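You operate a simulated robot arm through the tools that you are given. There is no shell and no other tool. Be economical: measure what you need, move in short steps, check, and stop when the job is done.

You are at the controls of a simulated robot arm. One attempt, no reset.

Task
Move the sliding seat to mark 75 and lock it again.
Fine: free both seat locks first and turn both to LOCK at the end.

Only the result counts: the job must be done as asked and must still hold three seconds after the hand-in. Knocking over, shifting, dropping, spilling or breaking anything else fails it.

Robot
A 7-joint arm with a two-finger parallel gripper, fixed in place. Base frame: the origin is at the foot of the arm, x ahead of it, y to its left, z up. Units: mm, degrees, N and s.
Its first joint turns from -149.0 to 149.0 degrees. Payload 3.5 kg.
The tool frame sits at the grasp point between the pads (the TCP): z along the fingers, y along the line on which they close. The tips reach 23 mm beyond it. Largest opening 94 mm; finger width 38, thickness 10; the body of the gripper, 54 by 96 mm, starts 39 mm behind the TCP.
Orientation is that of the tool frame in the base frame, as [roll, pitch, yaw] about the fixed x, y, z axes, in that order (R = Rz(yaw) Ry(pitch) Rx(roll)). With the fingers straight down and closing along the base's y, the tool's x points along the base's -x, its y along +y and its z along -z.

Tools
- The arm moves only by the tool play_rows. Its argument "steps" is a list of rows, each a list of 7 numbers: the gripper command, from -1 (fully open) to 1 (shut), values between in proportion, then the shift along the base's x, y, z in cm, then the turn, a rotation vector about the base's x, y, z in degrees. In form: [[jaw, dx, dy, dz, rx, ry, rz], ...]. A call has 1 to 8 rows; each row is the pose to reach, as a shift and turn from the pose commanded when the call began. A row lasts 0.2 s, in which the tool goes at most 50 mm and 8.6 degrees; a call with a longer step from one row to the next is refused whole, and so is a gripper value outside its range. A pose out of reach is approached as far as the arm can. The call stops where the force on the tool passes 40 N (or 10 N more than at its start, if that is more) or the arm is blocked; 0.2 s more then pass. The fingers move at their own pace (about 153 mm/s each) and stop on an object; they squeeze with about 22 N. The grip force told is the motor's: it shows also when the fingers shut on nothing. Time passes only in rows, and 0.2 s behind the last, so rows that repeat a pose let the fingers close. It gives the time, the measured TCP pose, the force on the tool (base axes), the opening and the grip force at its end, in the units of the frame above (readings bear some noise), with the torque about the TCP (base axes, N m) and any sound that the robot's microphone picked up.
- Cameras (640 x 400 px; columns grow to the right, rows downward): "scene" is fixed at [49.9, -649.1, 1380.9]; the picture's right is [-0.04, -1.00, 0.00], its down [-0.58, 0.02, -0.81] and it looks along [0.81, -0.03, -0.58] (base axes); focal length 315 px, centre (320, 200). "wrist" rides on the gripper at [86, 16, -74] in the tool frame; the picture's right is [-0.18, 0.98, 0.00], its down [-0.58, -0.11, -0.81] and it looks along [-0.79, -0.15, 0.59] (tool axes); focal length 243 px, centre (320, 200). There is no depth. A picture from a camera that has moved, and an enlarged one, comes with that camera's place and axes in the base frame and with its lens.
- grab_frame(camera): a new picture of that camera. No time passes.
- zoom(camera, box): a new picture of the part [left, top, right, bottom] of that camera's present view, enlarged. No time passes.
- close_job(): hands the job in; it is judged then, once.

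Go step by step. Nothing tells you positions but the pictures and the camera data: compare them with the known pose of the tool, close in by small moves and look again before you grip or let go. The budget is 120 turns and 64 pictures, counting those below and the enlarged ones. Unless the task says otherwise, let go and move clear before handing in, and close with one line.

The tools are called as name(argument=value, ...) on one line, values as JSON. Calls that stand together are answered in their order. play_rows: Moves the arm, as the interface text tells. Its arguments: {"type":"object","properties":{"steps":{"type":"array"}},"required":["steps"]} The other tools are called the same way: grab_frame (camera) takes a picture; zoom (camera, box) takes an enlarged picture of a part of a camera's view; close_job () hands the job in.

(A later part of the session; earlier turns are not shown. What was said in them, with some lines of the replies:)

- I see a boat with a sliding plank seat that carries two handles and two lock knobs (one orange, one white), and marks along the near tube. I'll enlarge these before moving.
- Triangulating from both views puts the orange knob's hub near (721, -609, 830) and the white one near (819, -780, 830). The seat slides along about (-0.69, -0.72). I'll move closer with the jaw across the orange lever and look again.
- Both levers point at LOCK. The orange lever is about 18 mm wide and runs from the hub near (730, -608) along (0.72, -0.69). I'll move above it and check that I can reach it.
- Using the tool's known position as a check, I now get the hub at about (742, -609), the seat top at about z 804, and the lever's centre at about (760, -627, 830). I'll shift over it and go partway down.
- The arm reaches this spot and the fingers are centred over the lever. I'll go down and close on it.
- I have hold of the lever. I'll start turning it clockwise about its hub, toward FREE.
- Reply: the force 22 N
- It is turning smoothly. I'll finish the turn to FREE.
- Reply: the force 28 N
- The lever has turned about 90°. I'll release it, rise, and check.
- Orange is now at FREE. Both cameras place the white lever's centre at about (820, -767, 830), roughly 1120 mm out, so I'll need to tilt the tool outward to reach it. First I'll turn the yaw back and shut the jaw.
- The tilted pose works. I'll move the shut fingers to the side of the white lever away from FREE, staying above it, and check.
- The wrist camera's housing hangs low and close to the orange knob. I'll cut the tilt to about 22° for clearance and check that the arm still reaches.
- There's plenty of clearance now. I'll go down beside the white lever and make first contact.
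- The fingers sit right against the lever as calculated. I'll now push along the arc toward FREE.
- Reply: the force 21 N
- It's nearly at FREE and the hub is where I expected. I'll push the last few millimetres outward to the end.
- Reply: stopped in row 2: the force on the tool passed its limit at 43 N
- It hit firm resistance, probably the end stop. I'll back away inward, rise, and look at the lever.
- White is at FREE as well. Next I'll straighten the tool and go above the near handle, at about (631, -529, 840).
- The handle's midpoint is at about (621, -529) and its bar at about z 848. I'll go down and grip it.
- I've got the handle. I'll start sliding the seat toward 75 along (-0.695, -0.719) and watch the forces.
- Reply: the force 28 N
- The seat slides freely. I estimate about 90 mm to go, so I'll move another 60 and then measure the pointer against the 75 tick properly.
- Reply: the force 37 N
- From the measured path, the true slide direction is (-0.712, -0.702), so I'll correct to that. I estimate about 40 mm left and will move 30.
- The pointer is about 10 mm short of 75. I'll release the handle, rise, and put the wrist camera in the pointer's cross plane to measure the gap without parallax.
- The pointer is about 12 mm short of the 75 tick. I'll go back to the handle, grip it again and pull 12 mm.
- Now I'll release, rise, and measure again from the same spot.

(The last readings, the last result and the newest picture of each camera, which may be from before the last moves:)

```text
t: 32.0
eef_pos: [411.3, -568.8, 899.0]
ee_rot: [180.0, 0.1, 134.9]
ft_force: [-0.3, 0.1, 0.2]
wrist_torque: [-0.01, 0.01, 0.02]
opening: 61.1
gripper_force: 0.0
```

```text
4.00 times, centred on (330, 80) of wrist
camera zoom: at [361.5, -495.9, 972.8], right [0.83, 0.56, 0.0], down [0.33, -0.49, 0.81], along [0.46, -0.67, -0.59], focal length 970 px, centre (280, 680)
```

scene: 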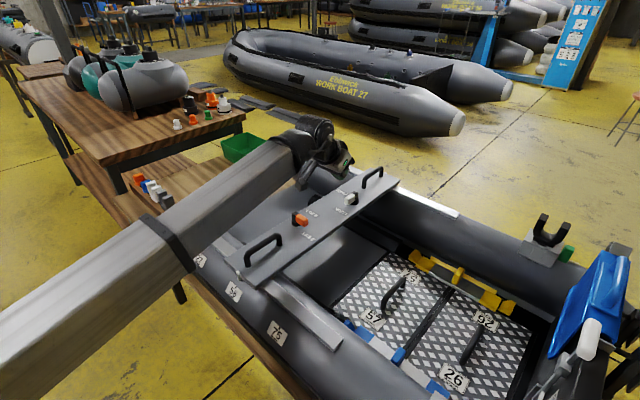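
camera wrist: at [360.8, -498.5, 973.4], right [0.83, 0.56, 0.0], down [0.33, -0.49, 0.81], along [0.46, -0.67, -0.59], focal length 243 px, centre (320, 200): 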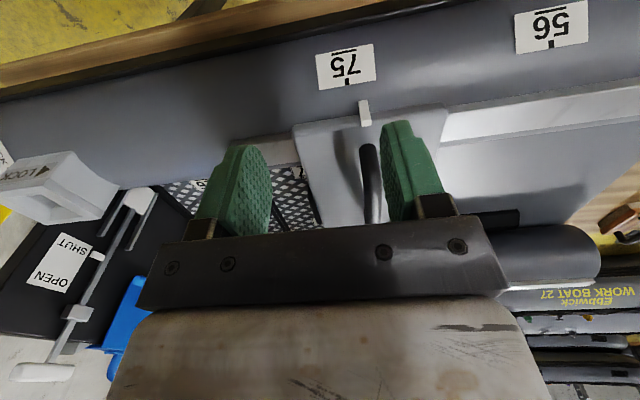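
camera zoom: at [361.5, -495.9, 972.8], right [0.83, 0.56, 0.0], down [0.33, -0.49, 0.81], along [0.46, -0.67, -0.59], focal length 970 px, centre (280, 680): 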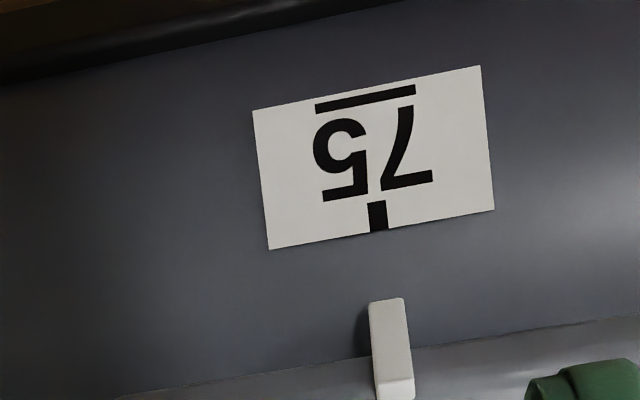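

The pointer and tick now agree to within about half a millimetre. I'll lock orange first, using a grip so the free seat isn't pushed. Its hub should now be at about (627, -724). I'm travelling there while turning the tool.

play_rows(steps=[[-0.3, 0, 0, 2.5, 0, 0, -8.5], [-0.3, 2.5, -2.2, 5, 0, 0, -17], [-0.3, 5.3, -4.8, 5, 0, 0, -25.5], [-0.3, 8.1, -7.3, 5, 0, 0, -34], [-0.3, 11, -9.9, 5, 0, 0, -42.5], [-0.3, 13.8, -12.5, 5, 0, 0, -51], [-0.3, 16.6, -15.1, 5, 0, 0, -59.5], [-0.3, 19.4, -17.6, 5, 0, 0, -68]])

play_rows(steps=[[-0.3, 0, 0, -1, 0, 0, -8.5], [-0.3, 0, 0, -2, 0, 0, -17], [-0.3, 0, 0, -3, 0, 0, -21.9], [-0.3, 0, 0, -3, 0, 0, -21.9]])

grab_frame(camera="wrist")

zoom(camera="scene", box=[280, 180, 440, 300])

```text
t: 33.9
eef_pos: [606.8, -745.2, 949.0]
ee_rot: [-179.9, 0.1, 66.7]
ft_force: [0.7, 0.6, 0.1]
wrist_torque: [-0.01, -0.02, -0.05]
opening: 60.8
gripper_force: 0.1
```

```text
t: 34.9
eef_pos: [608.1, -744.6, 919.5]
ee_rot: [179.9, 0.0, 44.9]
ft_force: [1.5, 0.5, 0.1]
wrist_torque: [0.01, -0.01, -0.03]
opening: 60.9
gripper_force: 0.0
```

```text
22 pictures are left
camera wrist: at [680.6, -695.1, 993.7], right [0.56, -0.83, 0.0], down [-0.49, -0.33, 0.81], along [-0.67, -0.46, -0.59], focal length 243 px, centre (320, 200)
```

wrist: 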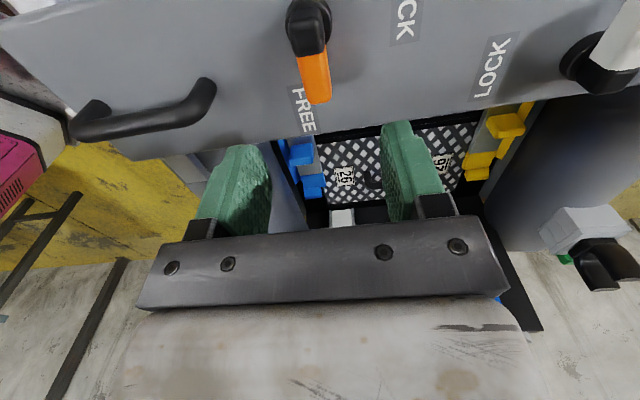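

```text
3.33 times, centred on (360, 240) of scene
camera zoom: at [49.9, -649.1, 1380.9], right [-0.04, -1.0, 0.0], down [-0.58, 0.02, -0.81], along [0.81, -0.03, -0.58], focal length 1049 px, centre (187, 67)
```

zoom: 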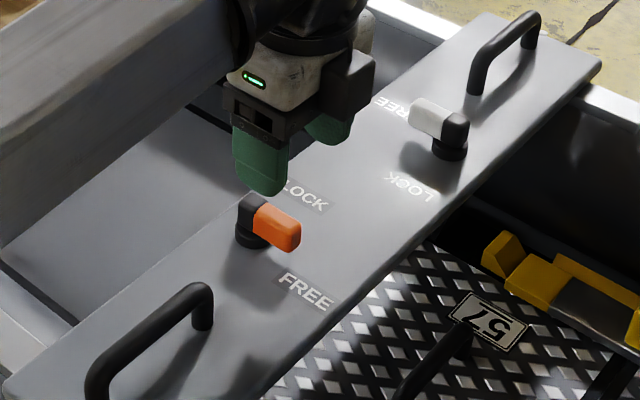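

The lever is under the fingers. I'll go down partway and re-measure so I turn about the correct hub point.

play_rows(steps=[[-0.3, 0, 0, -2.5, 0, 0, 0], [-0.3, 0, 0, -4.6, 0, 0, 0], [-0.3, 0, 0, -4.6, 0, 0, 0]])

zoom(camera="wrist", box=[220, 0, 420, 160])

zoom(camera="scene", box=[240, 260, 340, 360])

```text
t: 35.6
eef_pos: [607.7, -743.8, 873.1]
ee_rot: [-179.9, 0.2, 45.0]
ft_force: [0.9, 0.3, 0.6]
wrist_torque: [-0.02, 0.0, 0.01]
opening: 61.3
gripper_force: 0.0
```

```text
2.50 times, centred on (320, 80) of wrist
camera zoom: at [681.0, -694.2, 947.9], right [0.56, -0.83, 0.0], down [-0.49, -0.33, 0.81], along [-0.67, -0.46, -0.59], focal length 606 px, centre (320, 500)
```

zoom: 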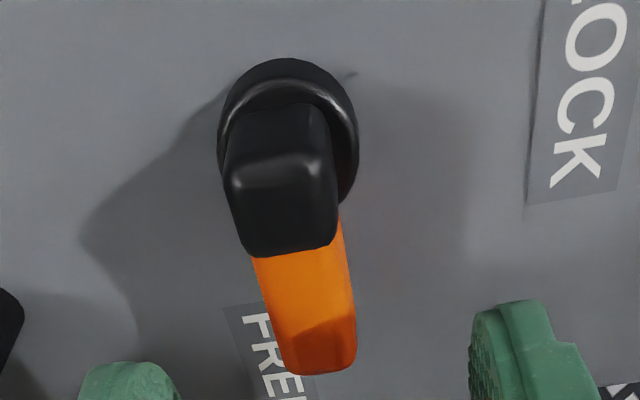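

```text
4.00 times, centred on (290, 310) of scene
camera zoom: at [49.9, -649.1, 1380.9], right [-0.04, -1.0, 0.0], down [-0.58, 0.02, -0.81], along [0.81, -0.03, -0.58], focal length 1259 px, centre (440, -240)
```

zoom: 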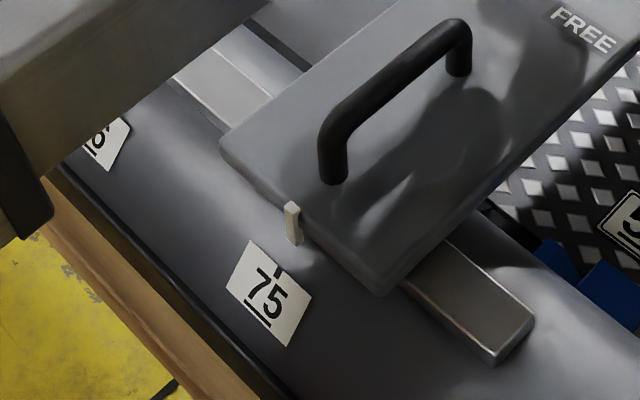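

The seat hasn't moved and the hub is at about (628, -722), which puts the TCP at a 30 mm radius. I'll go down and grip.

play_rows(steps=[[-0.3, -0.1, 0, -2, 0, 0, 0], [-0.3, -0.1, 0, -3.5, 0, 0, 0], [0.3, -0.1, 0, -3.5, 0, 0, 0], [1, -0.1, 0, -3.5, 0, 0, 0], [1, -0.1, 0, -3.5, 0, 0, 0], [1, -0.1, 0, -3.5, 0, 0, 0]])

```text
t: 37.0
eef_pos: [607.8, -743.8, 837.7]
ee_rot: [-179.9, 0.2, 45.1]
ft_force: [-8.8, 7.1, -3.8]
wrist_torque: [-0.26, 0.02, 0.34]
opening: 18.0
gripper_force: 44.8
```

I have a grip on it. Turning toward LOCK about the hub, first half.

play_rows(steps=[[1, 0.32, -0.28, 0, 0, 0, 8.2], [1, 0.69, -0.51, 0, 0, 0, 16.4], [1, 1.08, -0.69, 0, 0, 0, 24.6], [1, 1.49, -0.81, 0, 0, 0, 32.8], [1, 1.91, -0.87, 0, 0, 0, 41]])

zoom(camera="scene", box=[240, 260, 340, 360])

```text
t: 38.2
eef_pos: [625.4, -754.1, 838.3]
ee_rot: [-179.9, 0.1, 86.2]
ft_force: [-10.8, 14.4, -7.7]
wrist_torque: [-0.81, 0.13, 0.36]
opening: 17.8
gripper_force: 44.9
```

```text
4.00 times, centred on (290, 310) of scene
camera zoom: at [49.9, -649.1, 1380.9], right [-0.04, -1.0, 0.0], down [-0.58, 0.02, -0.81], along [0.81, -0.03, -0.58], focal length 1259 px, centre (440, -240)
```

zoom: 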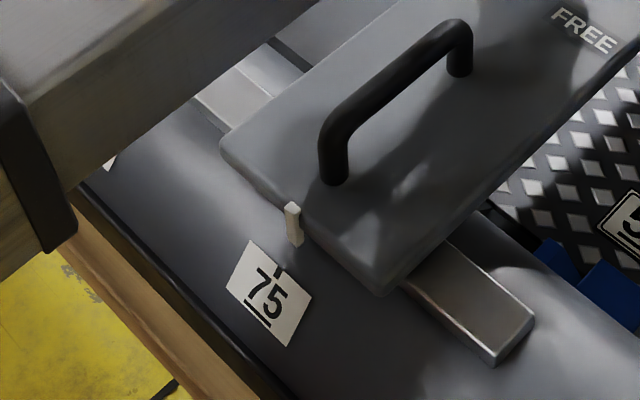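

The seat is holding still. I'll continue most of the way and check again before the end.

play_rows(steps=[[1, 0.43, 0, 0, 0, 0, 8.2], [1, 0.86, 0.06, 0, 0, 0, 16.4], [1, 1.27, 0.18, 0, 0, 0, 24.6], [1, 1.66, 0.36, 0, 0, 0, 32.8]])

zoom(camera="scene", box=[240, 260, 340, 360])

```text
t: 39.2
eef_pos: [642.4, -748.8, 838.0]
ee_rot: [-180.0, 0.1, 119.0]
ft_force: [-5.4, 3.8, -3.6]
wrist_torque: [1.31, 0.63, 0.03]
opening: 17.8
gripper_force: 45.1
```

```text
4.00 times, centred on (290, 310) of scene
camera zoom: at [49.9, -649.1, 1380.9], right [-0.04, -1.0, 0.0], down [-0.58, 0.02, -0.81], along [0.81, -0.03, -0.58], focal length 1259 px, centre (440, -240)
```

zoom: 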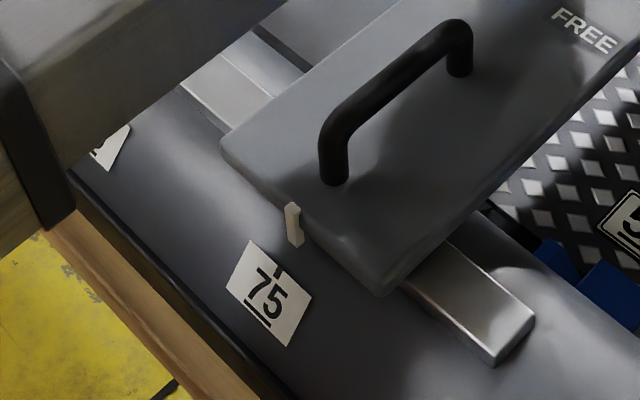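

The seat is still aligned. I'll finish the last 16° to LOCK.

play_rows(steps=[[1, 0.36, 0.24, 0, 0, 0, 8.2], [1, 0.67, 0.51, 0, 0, 0, 16], [1, 0.67, 0.51, 0, 0, 0, 16.6]])

zoom(camera="scene", box=[240, 260, 340, 360])

```text
t: 40.0
eef_pos: [649.2, -746.2, 839.5]
ee_rot: [180.0, 0.1, 135.5]
ft_force: [-0.2, 1.3, -14.6]
wrist_torque: [0.4, 0.12, -0.53]
opening: 18.0
gripper_force: 45.1
```

```text
4.00 times, centred on (290, 310) of scene
camera zoom: at [49.9, -649.1, 1380.9], right [-0.04, -1.0, 0.0], down [-0.58, 0.02, -0.81], along [0.81, -0.03, -0.58], focal length 1259 px, centre (440, -240)
```

zoom: 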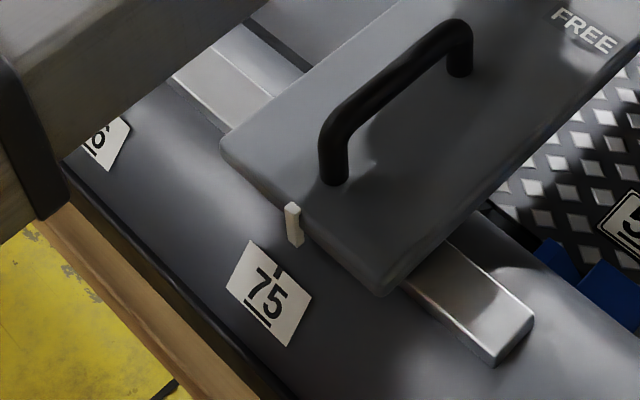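

The orange lever should be at LOCK with the seat still aligned. I'll release it, rise and check.

play_rows(steps=[[0.4, 0, 0, 0, 0, 0, 0], [-0.2, 0, 0, 0, 0, 0, 0], [-0.2, 0, 0, 4, 0, 0, 0], [0.3, 0, 0, 8, 0, 0, 0], [1, 0, 0, 10, 0, 0, -0.5]])

play_rows(steps=[[1, 2.5, -2.5, 0, -5.9, -5.9, 0], [1, 5, -5.5, 0, -11.8, -11.8, 0], [1, 7.5, -8.5, 0, -17.7, -17.7, 0], [1, 10, -11.5, 0, -17.7, -17.7, 0], [1, 12.4, -14.5, 0, -17.7, -17.7, 0], [1, 12.4, -14.5, 0, -17.7, -17.7, 0]])

grab_frame(camera="wrist")

zoom(camera="scene", box=[280, 150, 460, 285])

```text
t: 41.2
eef_pos: [649.2, -744.9, 939.2]
ee_rot: [180.0, 0.1, 135.0]
ft_force: [1.1, 0.0, 0.3]
wrist_torque: [-0.02, 0.0, 0.02]
opening: 0.1
gripper_force: 21.6
```

```text
t: 42.6
eef_pos: [771.8, -890.8, 938.9]
ee_rot: [-180.0, 25.3, 134.9]
ft_force: [0.3, 0.5, -0.8]
wrist_torque: [-0.01, 0.02, -0.01]
opening: 0.0
gripper_force: 21.8
```

```text
15 pictures are left
camera wrist: at [706.2, -801.2, 969.9], right [0.81, 0.58, 0.08], down [0.05, -0.21, 0.98], along [0.58, -0.79, -0.2], focal length 243 px, centre (320, 200)
```

wrist: 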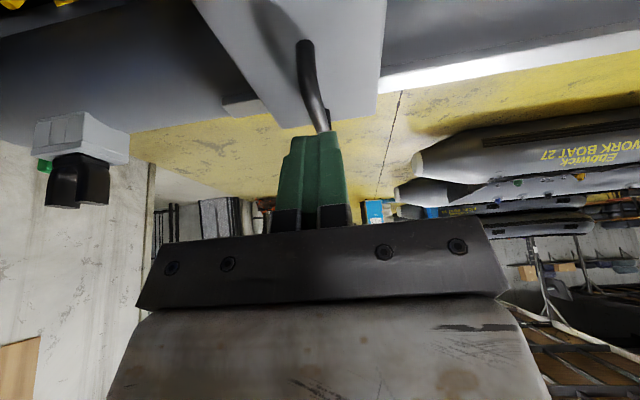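

```text
2.96 times, centred on (370, 218) of scene
camera zoom: at [49.9, -649.1, 1380.9], right [-0.04, -1.0, 0.0], down [-0.58, 0.02, -0.81], along [0.81, -0.03, -0.58], focal length 933 px, centre (172, 148)
```

zoom: 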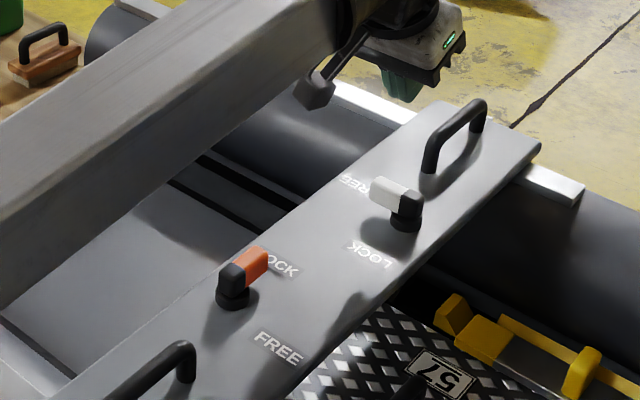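

Orange is at LOCK. The arm still reaches at 1178 mm, and the white hub is at about (725, -897). I'll lower the shut fingers on the far side of the white lever, between it and the far handle.

play_rows(steps=[[1, 0.27, -0.76, -3, 0, 0, 0], [1, 0.27, -0.76, -6, 0, 0, 0], [1, 0.27, -0.76, -6, 0, 0, 0]])

grab_frame(camera="wrist")

zoom(camera="scene", box=[340, 150, 460, 240])

```text
t: 43.5
eef_pos: [774.9, -898.7, 878.7]
ee_rot: [-180.0, 25.3, 134.9]
ft_force: [1.0, -0.2, -0.2]
wrist_torque: [-0.03, 0.04, 0.02]
opening: 0.0
gripper_force: 21.9
```

```text
13 pictures are left
camera wrist: at [709.1, -809.4, 910.0], right [0.81, 0.58, 0.08], down [0.05, -0.21, 0.98], along [0.58, -0.79, -0.2], focal length 243 px, centre (320, 200)
```

wrist: 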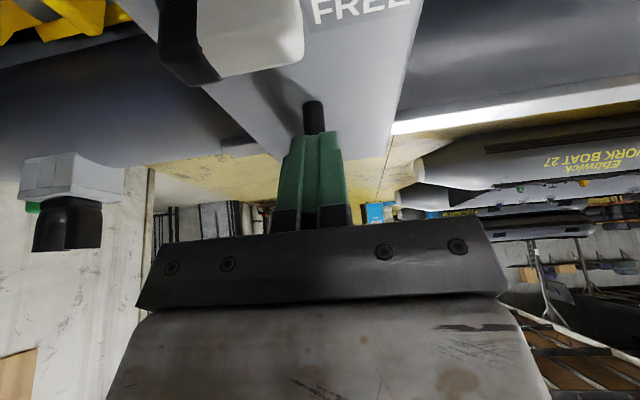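

```text
4.44 times, centred on (400, 195) of scene
camera zoom: at [49.9, -649.1, 1380.9], right [-0.04, -1.0, 0.0], down [-0.58, 0.02, -0.81], along [0.81, -0.03, -0.58], focal length 1399 px, centre (-36, 222)
```

zoom: 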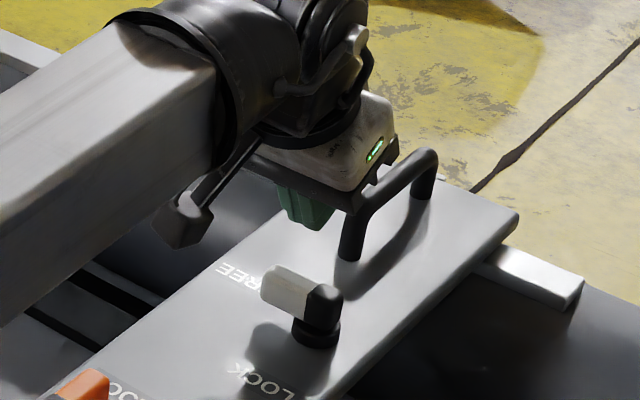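

There's about 20 mm clearance to the far handle. I'll go down to lever height.

play_rows(steps=[[1, 0, 0, -2, 0, 0, 0], [1, 0, 0, -3.7, 0, 0, 0], [1, 0, 0, -3.7, 0, 0, 0]])

zoom(camera="scene", box=[340, 150, 460, 240])

```text
t: 44.2
eef_pos: [773.2, -900.0, 840.6]
ee_rot: [180.0, 25.3, 134.9]
ft_force: [-0.5, 0.7, 0.2]
wrist_torque: [0.02, -0.02, -0.01]
opening: 0.1
gripper_force: 21.7
```

```text
4.44 times, centred on (400, 195) of scene
camera zoom: at [49.9, -649.1, 1380.9], right [-0.04, -1.0, 0.0], down [-0.58, 0.02, -0.81], along [0.81, -0.03, -0.58], focal length 1399 px, centre (-36, 222)
```

zoom: 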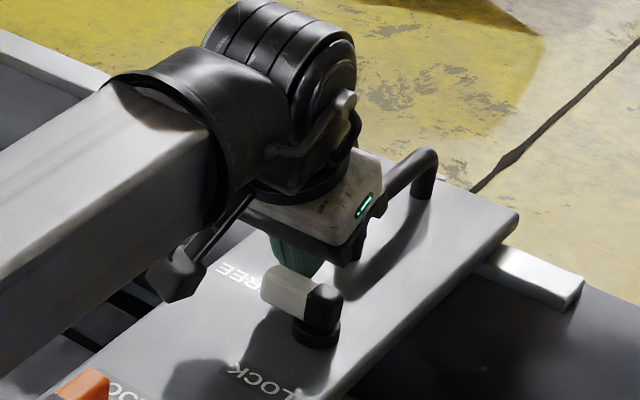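

I'm positioned behind the lever. I'll pull it inward along its arc for the first half of the turn.

play_rows(steps=[[1, 0.41, 0.72, 0, 0, 0, 0], [1, 0.2, 0.93, 0, 0, 0, 0], [1, -0.13, 1.36, 0, 0, 0, 0], [1, -0.47, 1.79, 0, 0, 0, 0], [1, -0.91, 2.09, 0, 0, 0, 0], [1, -1.4, 2.36, 0, 0, 0, 0], [1, -2.19, 2.56, 0, 0, 0, 0]])

zoom(camera="scene", box=[340, 150, 460, 240])

```text
t: 45.9
eef_pos: [753.6, -871.6, 843.0]
ee_rot: [180.0, 25.3, 134.9]
ft_force: [0.2, -0.5, 0.8]
wrist_torque: [0.03, 0.0, -0.01]
opening: 0.2
gripper_force: 22.1
```

```text
4.44 times, centred on (400, 195) of scene
camera zoom: at [49.9, -649.1, 1380.9], right [-0.04, -1.0, 0.0], down [-0.58, 0.02, -0.81], along [0.81, -0.03, -0.58], focal length 1399 px, centre (-36, 222)
```

zoom: 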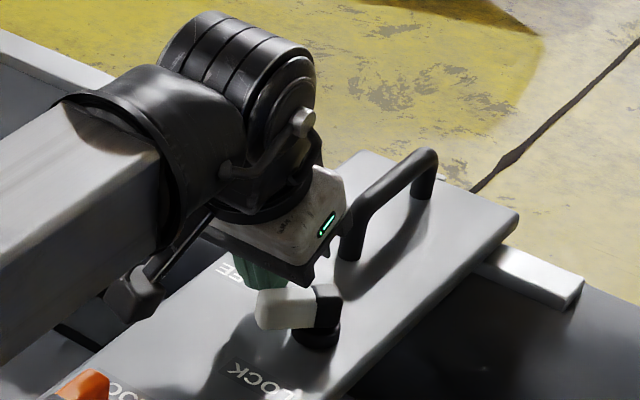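

The lever is turning. I'll keep following it toward LOCK.

play_rows(steps=[[1, -0.3, 0, -0.2, 0, 0, 0], [1, -0.6, 0.01, -0.2, 0, 0, 0], [1, -1.1, 0.08, -0.2, 0, 0, 0], [1, -1.4, 0.13, -0.2, 0, 0, 0], [1, -1.7, 0.18, -0.2, 0, 0, 0], [1, -2.09, 0.22, -0.2, 0, 0, 0]])

zoom(camera="scene", box=[340, 150, 460, 240])

```text
t: 47.2
eef_pos: [732.0, -869.6, 839.5]
ee_rot: [-179.9, 25.1, 135.0]
ft_force: [-0.1, 0.3, 0.0]
wrist_torque: [-0.03, -0.01, -0.01]
opening: 0.1
gripper_force: 22.0
```

```text
4.44 times, centred on (400, 195) of scene
camera zoom: at [49.9, -649.1, 1380.9], right [-0.04, -1.0, 0.0], down [-0.58, 0.02, -0.81], along [0.81, -0.03, -0.58], focal length 1399 px, centre (-36, 222)
```

zoom: 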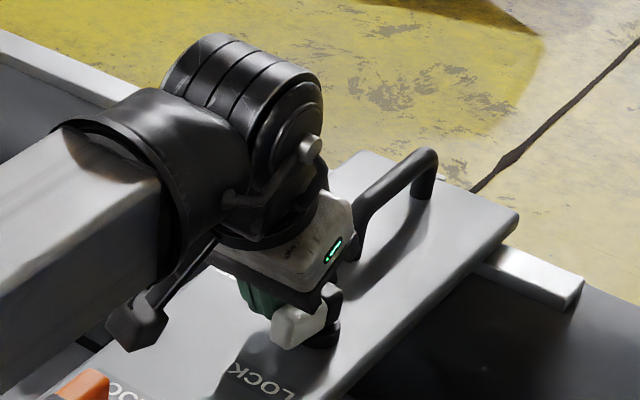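

The lever is nearly at LOCK. I'll move the fingers outward along it and push squarely for the last few degrees.

play_rows(steps=[[1, 0.71, 0.71, 0, 0, 0, 0], [1, -1.31, 2.73, 0, 0, 0, 0], [1, -1.7, 2.4, 0, 0, 0, 0], [1, -2.02, 2.02, 0, 0, 0, 0], [1, -2.3, 1.74, 0, 0, 0, 0], [1, -2.48, 1.56, 0, 0, 0, 0], [1, -2.62, 1.42, 0, 0, 0, 0], [1, -2.75, 1.29, 0, 0, 0, 0]])

zoom(camera="scene", box=[340, 150, 460, 240])

```text
t: 49.0
eef_pos: [707.5, -854.1, 839.6]
ee_rot: [179.8, 25.0, 135.0]
ft_force: [19.6, 23.5, -2.2]
wrist_torque: [0.03, 0.04, 0.14]
opening: 0.1
gripper_force: 22.7
```

```text
4.44 times, centred on (400, 195) of scene
camera zoom: at [49.9, -649.1, 1380.9], right [-0.04, -1.0, 0.0], down [-0.58, 0.02, -0.81], along [0.81, -0.03, -0.58], focal length 1399 px, centre (-36, 222)
```

zoom: 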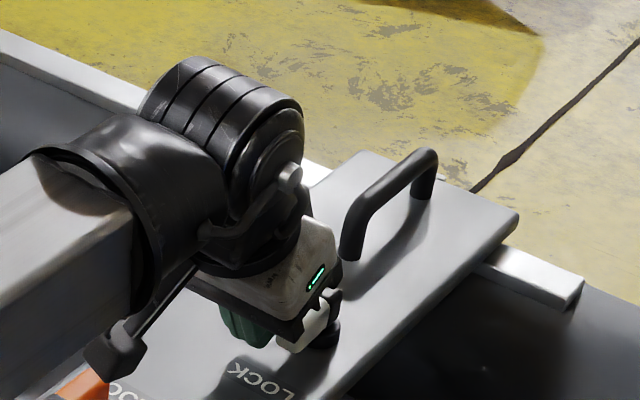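

There's firm resistance of about 30 N, so this is the end stop. I'll back off slightly and lift away.

play_rows(steps=[[1, 0.3, 0.3, 0, 0, 0, 0], [1, 0.4, 0.4, 3, 0, 0, 0], [1, 0.4, 0.4, 7, 0, 0, 0], [1, -2, 3, 11, 0, 0, 0], [1, -5, 6.5, 13, 0, 0, 0], [1, -8, 10, 15, 0, 0, 0]])

zoom(camera="scene", box=[280, 150, 460, 285])

grab_frame(camera="wrist")

zoom(camera="scene", box=[240, 260, 340, 360])

```text
refused: row 4 steps farther than a row can; nothing moved
```

```text
2.96 times, centred on (370, 218) of scene
camera zoom: at [49.9, -649.1, 1380.9], right [-0.04, -1.0, 0.0], down [-0.58, 0.02, -0.81], along [0.81, -0.03, -0.58], focal length 933 px, centre (172, 148)
```

zoom: 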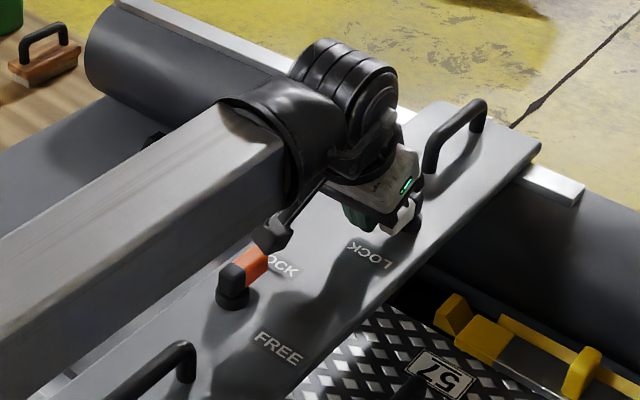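

```text
6 pictures are left
camera wrist: at [641.6, -764.4, 870.7], right [0.81, 0.58, 0.08], down [0.05, -0.21, 0.98], along [0.58, -0.79, -0.2], focal length 243 px, centre (320, 200)
```

wrist: 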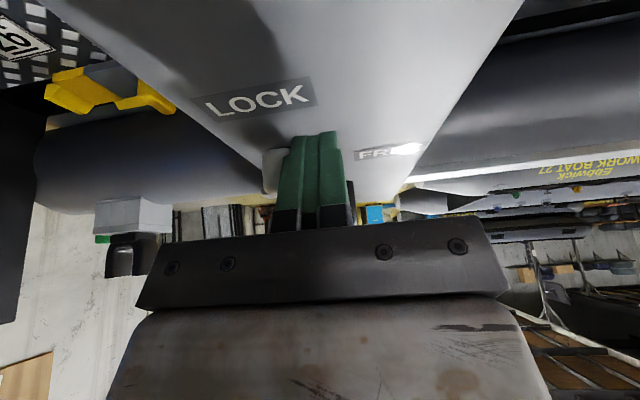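

```text
4.00 times, centred on (290, 310) of scene
camera zoom: at [49.9, -649.1, 1380.9], right [-0.04, -1.0, 0.0], down [-0.58, 0.02, -0.81], along [0.81, -0.03, -0.58], focal length 1259 px, centre (440, -240)
```

zoom: 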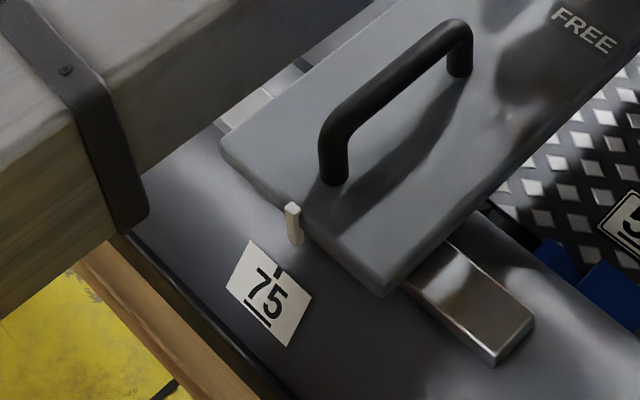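

That move was refused because one step was too long. The seat is unmoved, so I'll lift away with shorter steps.

play_rows(steps=[[1, 0.2, 0.2, 0.3, 0, 0, 0], [1, 0.3, 0.3, 3.5, 0, 0, 0], [1, 0.3, 0.3, 8, 0, 0, 0], [1, -1.5, 2, 11, 0, 0, 0], [1, -4, 5, 13, 0, 0, 0], [1, -6.5, 8, 15, 0, 0, 0]])

zoom(camera="scene", box=[280, 150, 460, 285])

grab_frame(camera="wrist")

```text
t: 50.5
eef_pos: [639.2, -775.3, 989.4]
ee_rot: [180.0, 25.2, 134.9]
ft_force: [0.2, 0.5, 0.3]
wrist_torque: [0.0, -0.02, 0.01]
opening: 0.2
gripper_force: 21.5
```

```text
2.96 times, centred on (370, 218) of scene
camera zoom: at [49.9, -649.1, 1380.9], right [-0.04, -1.0, 0.0], down [-0.58, 0.02, -0.81], along [0.81, -0.03, -0.58], focal length 933 px, centre (172, 148)
```

zoom: 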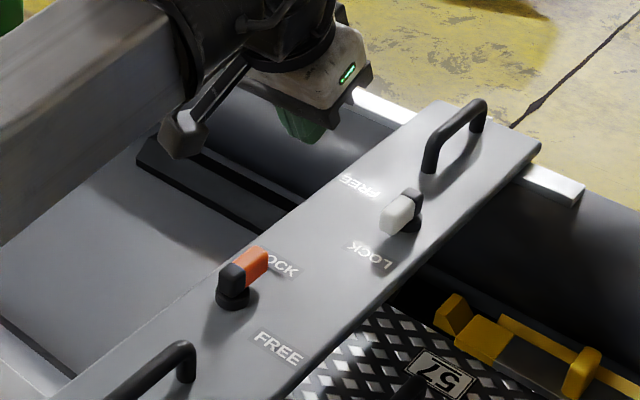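

```text
3 pictures are left
camera wrist: at [573.3, -686.3, 1020.7], right [0.81, 0.58, 0.08], down [0.05, -0.21, 0.98], along [0.58, -0.79, -0.2], focal length 243 px, centre (320, 200)
```

wrist: 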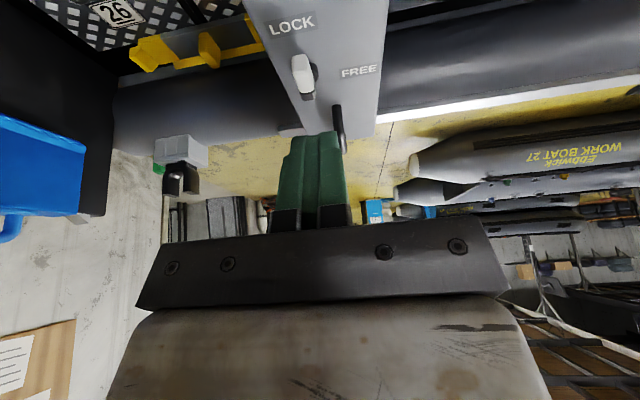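

Both levers point at LOCK as they did at the start. The pointer sits on mark 75 and the arm is clear, so I'm handing in.

close_job()

```text
The job is handed in.
```

The sliding seat is at mark 75, with the pointer on the tick to within about half a millimetre, and both locks are turned back to LOCK.
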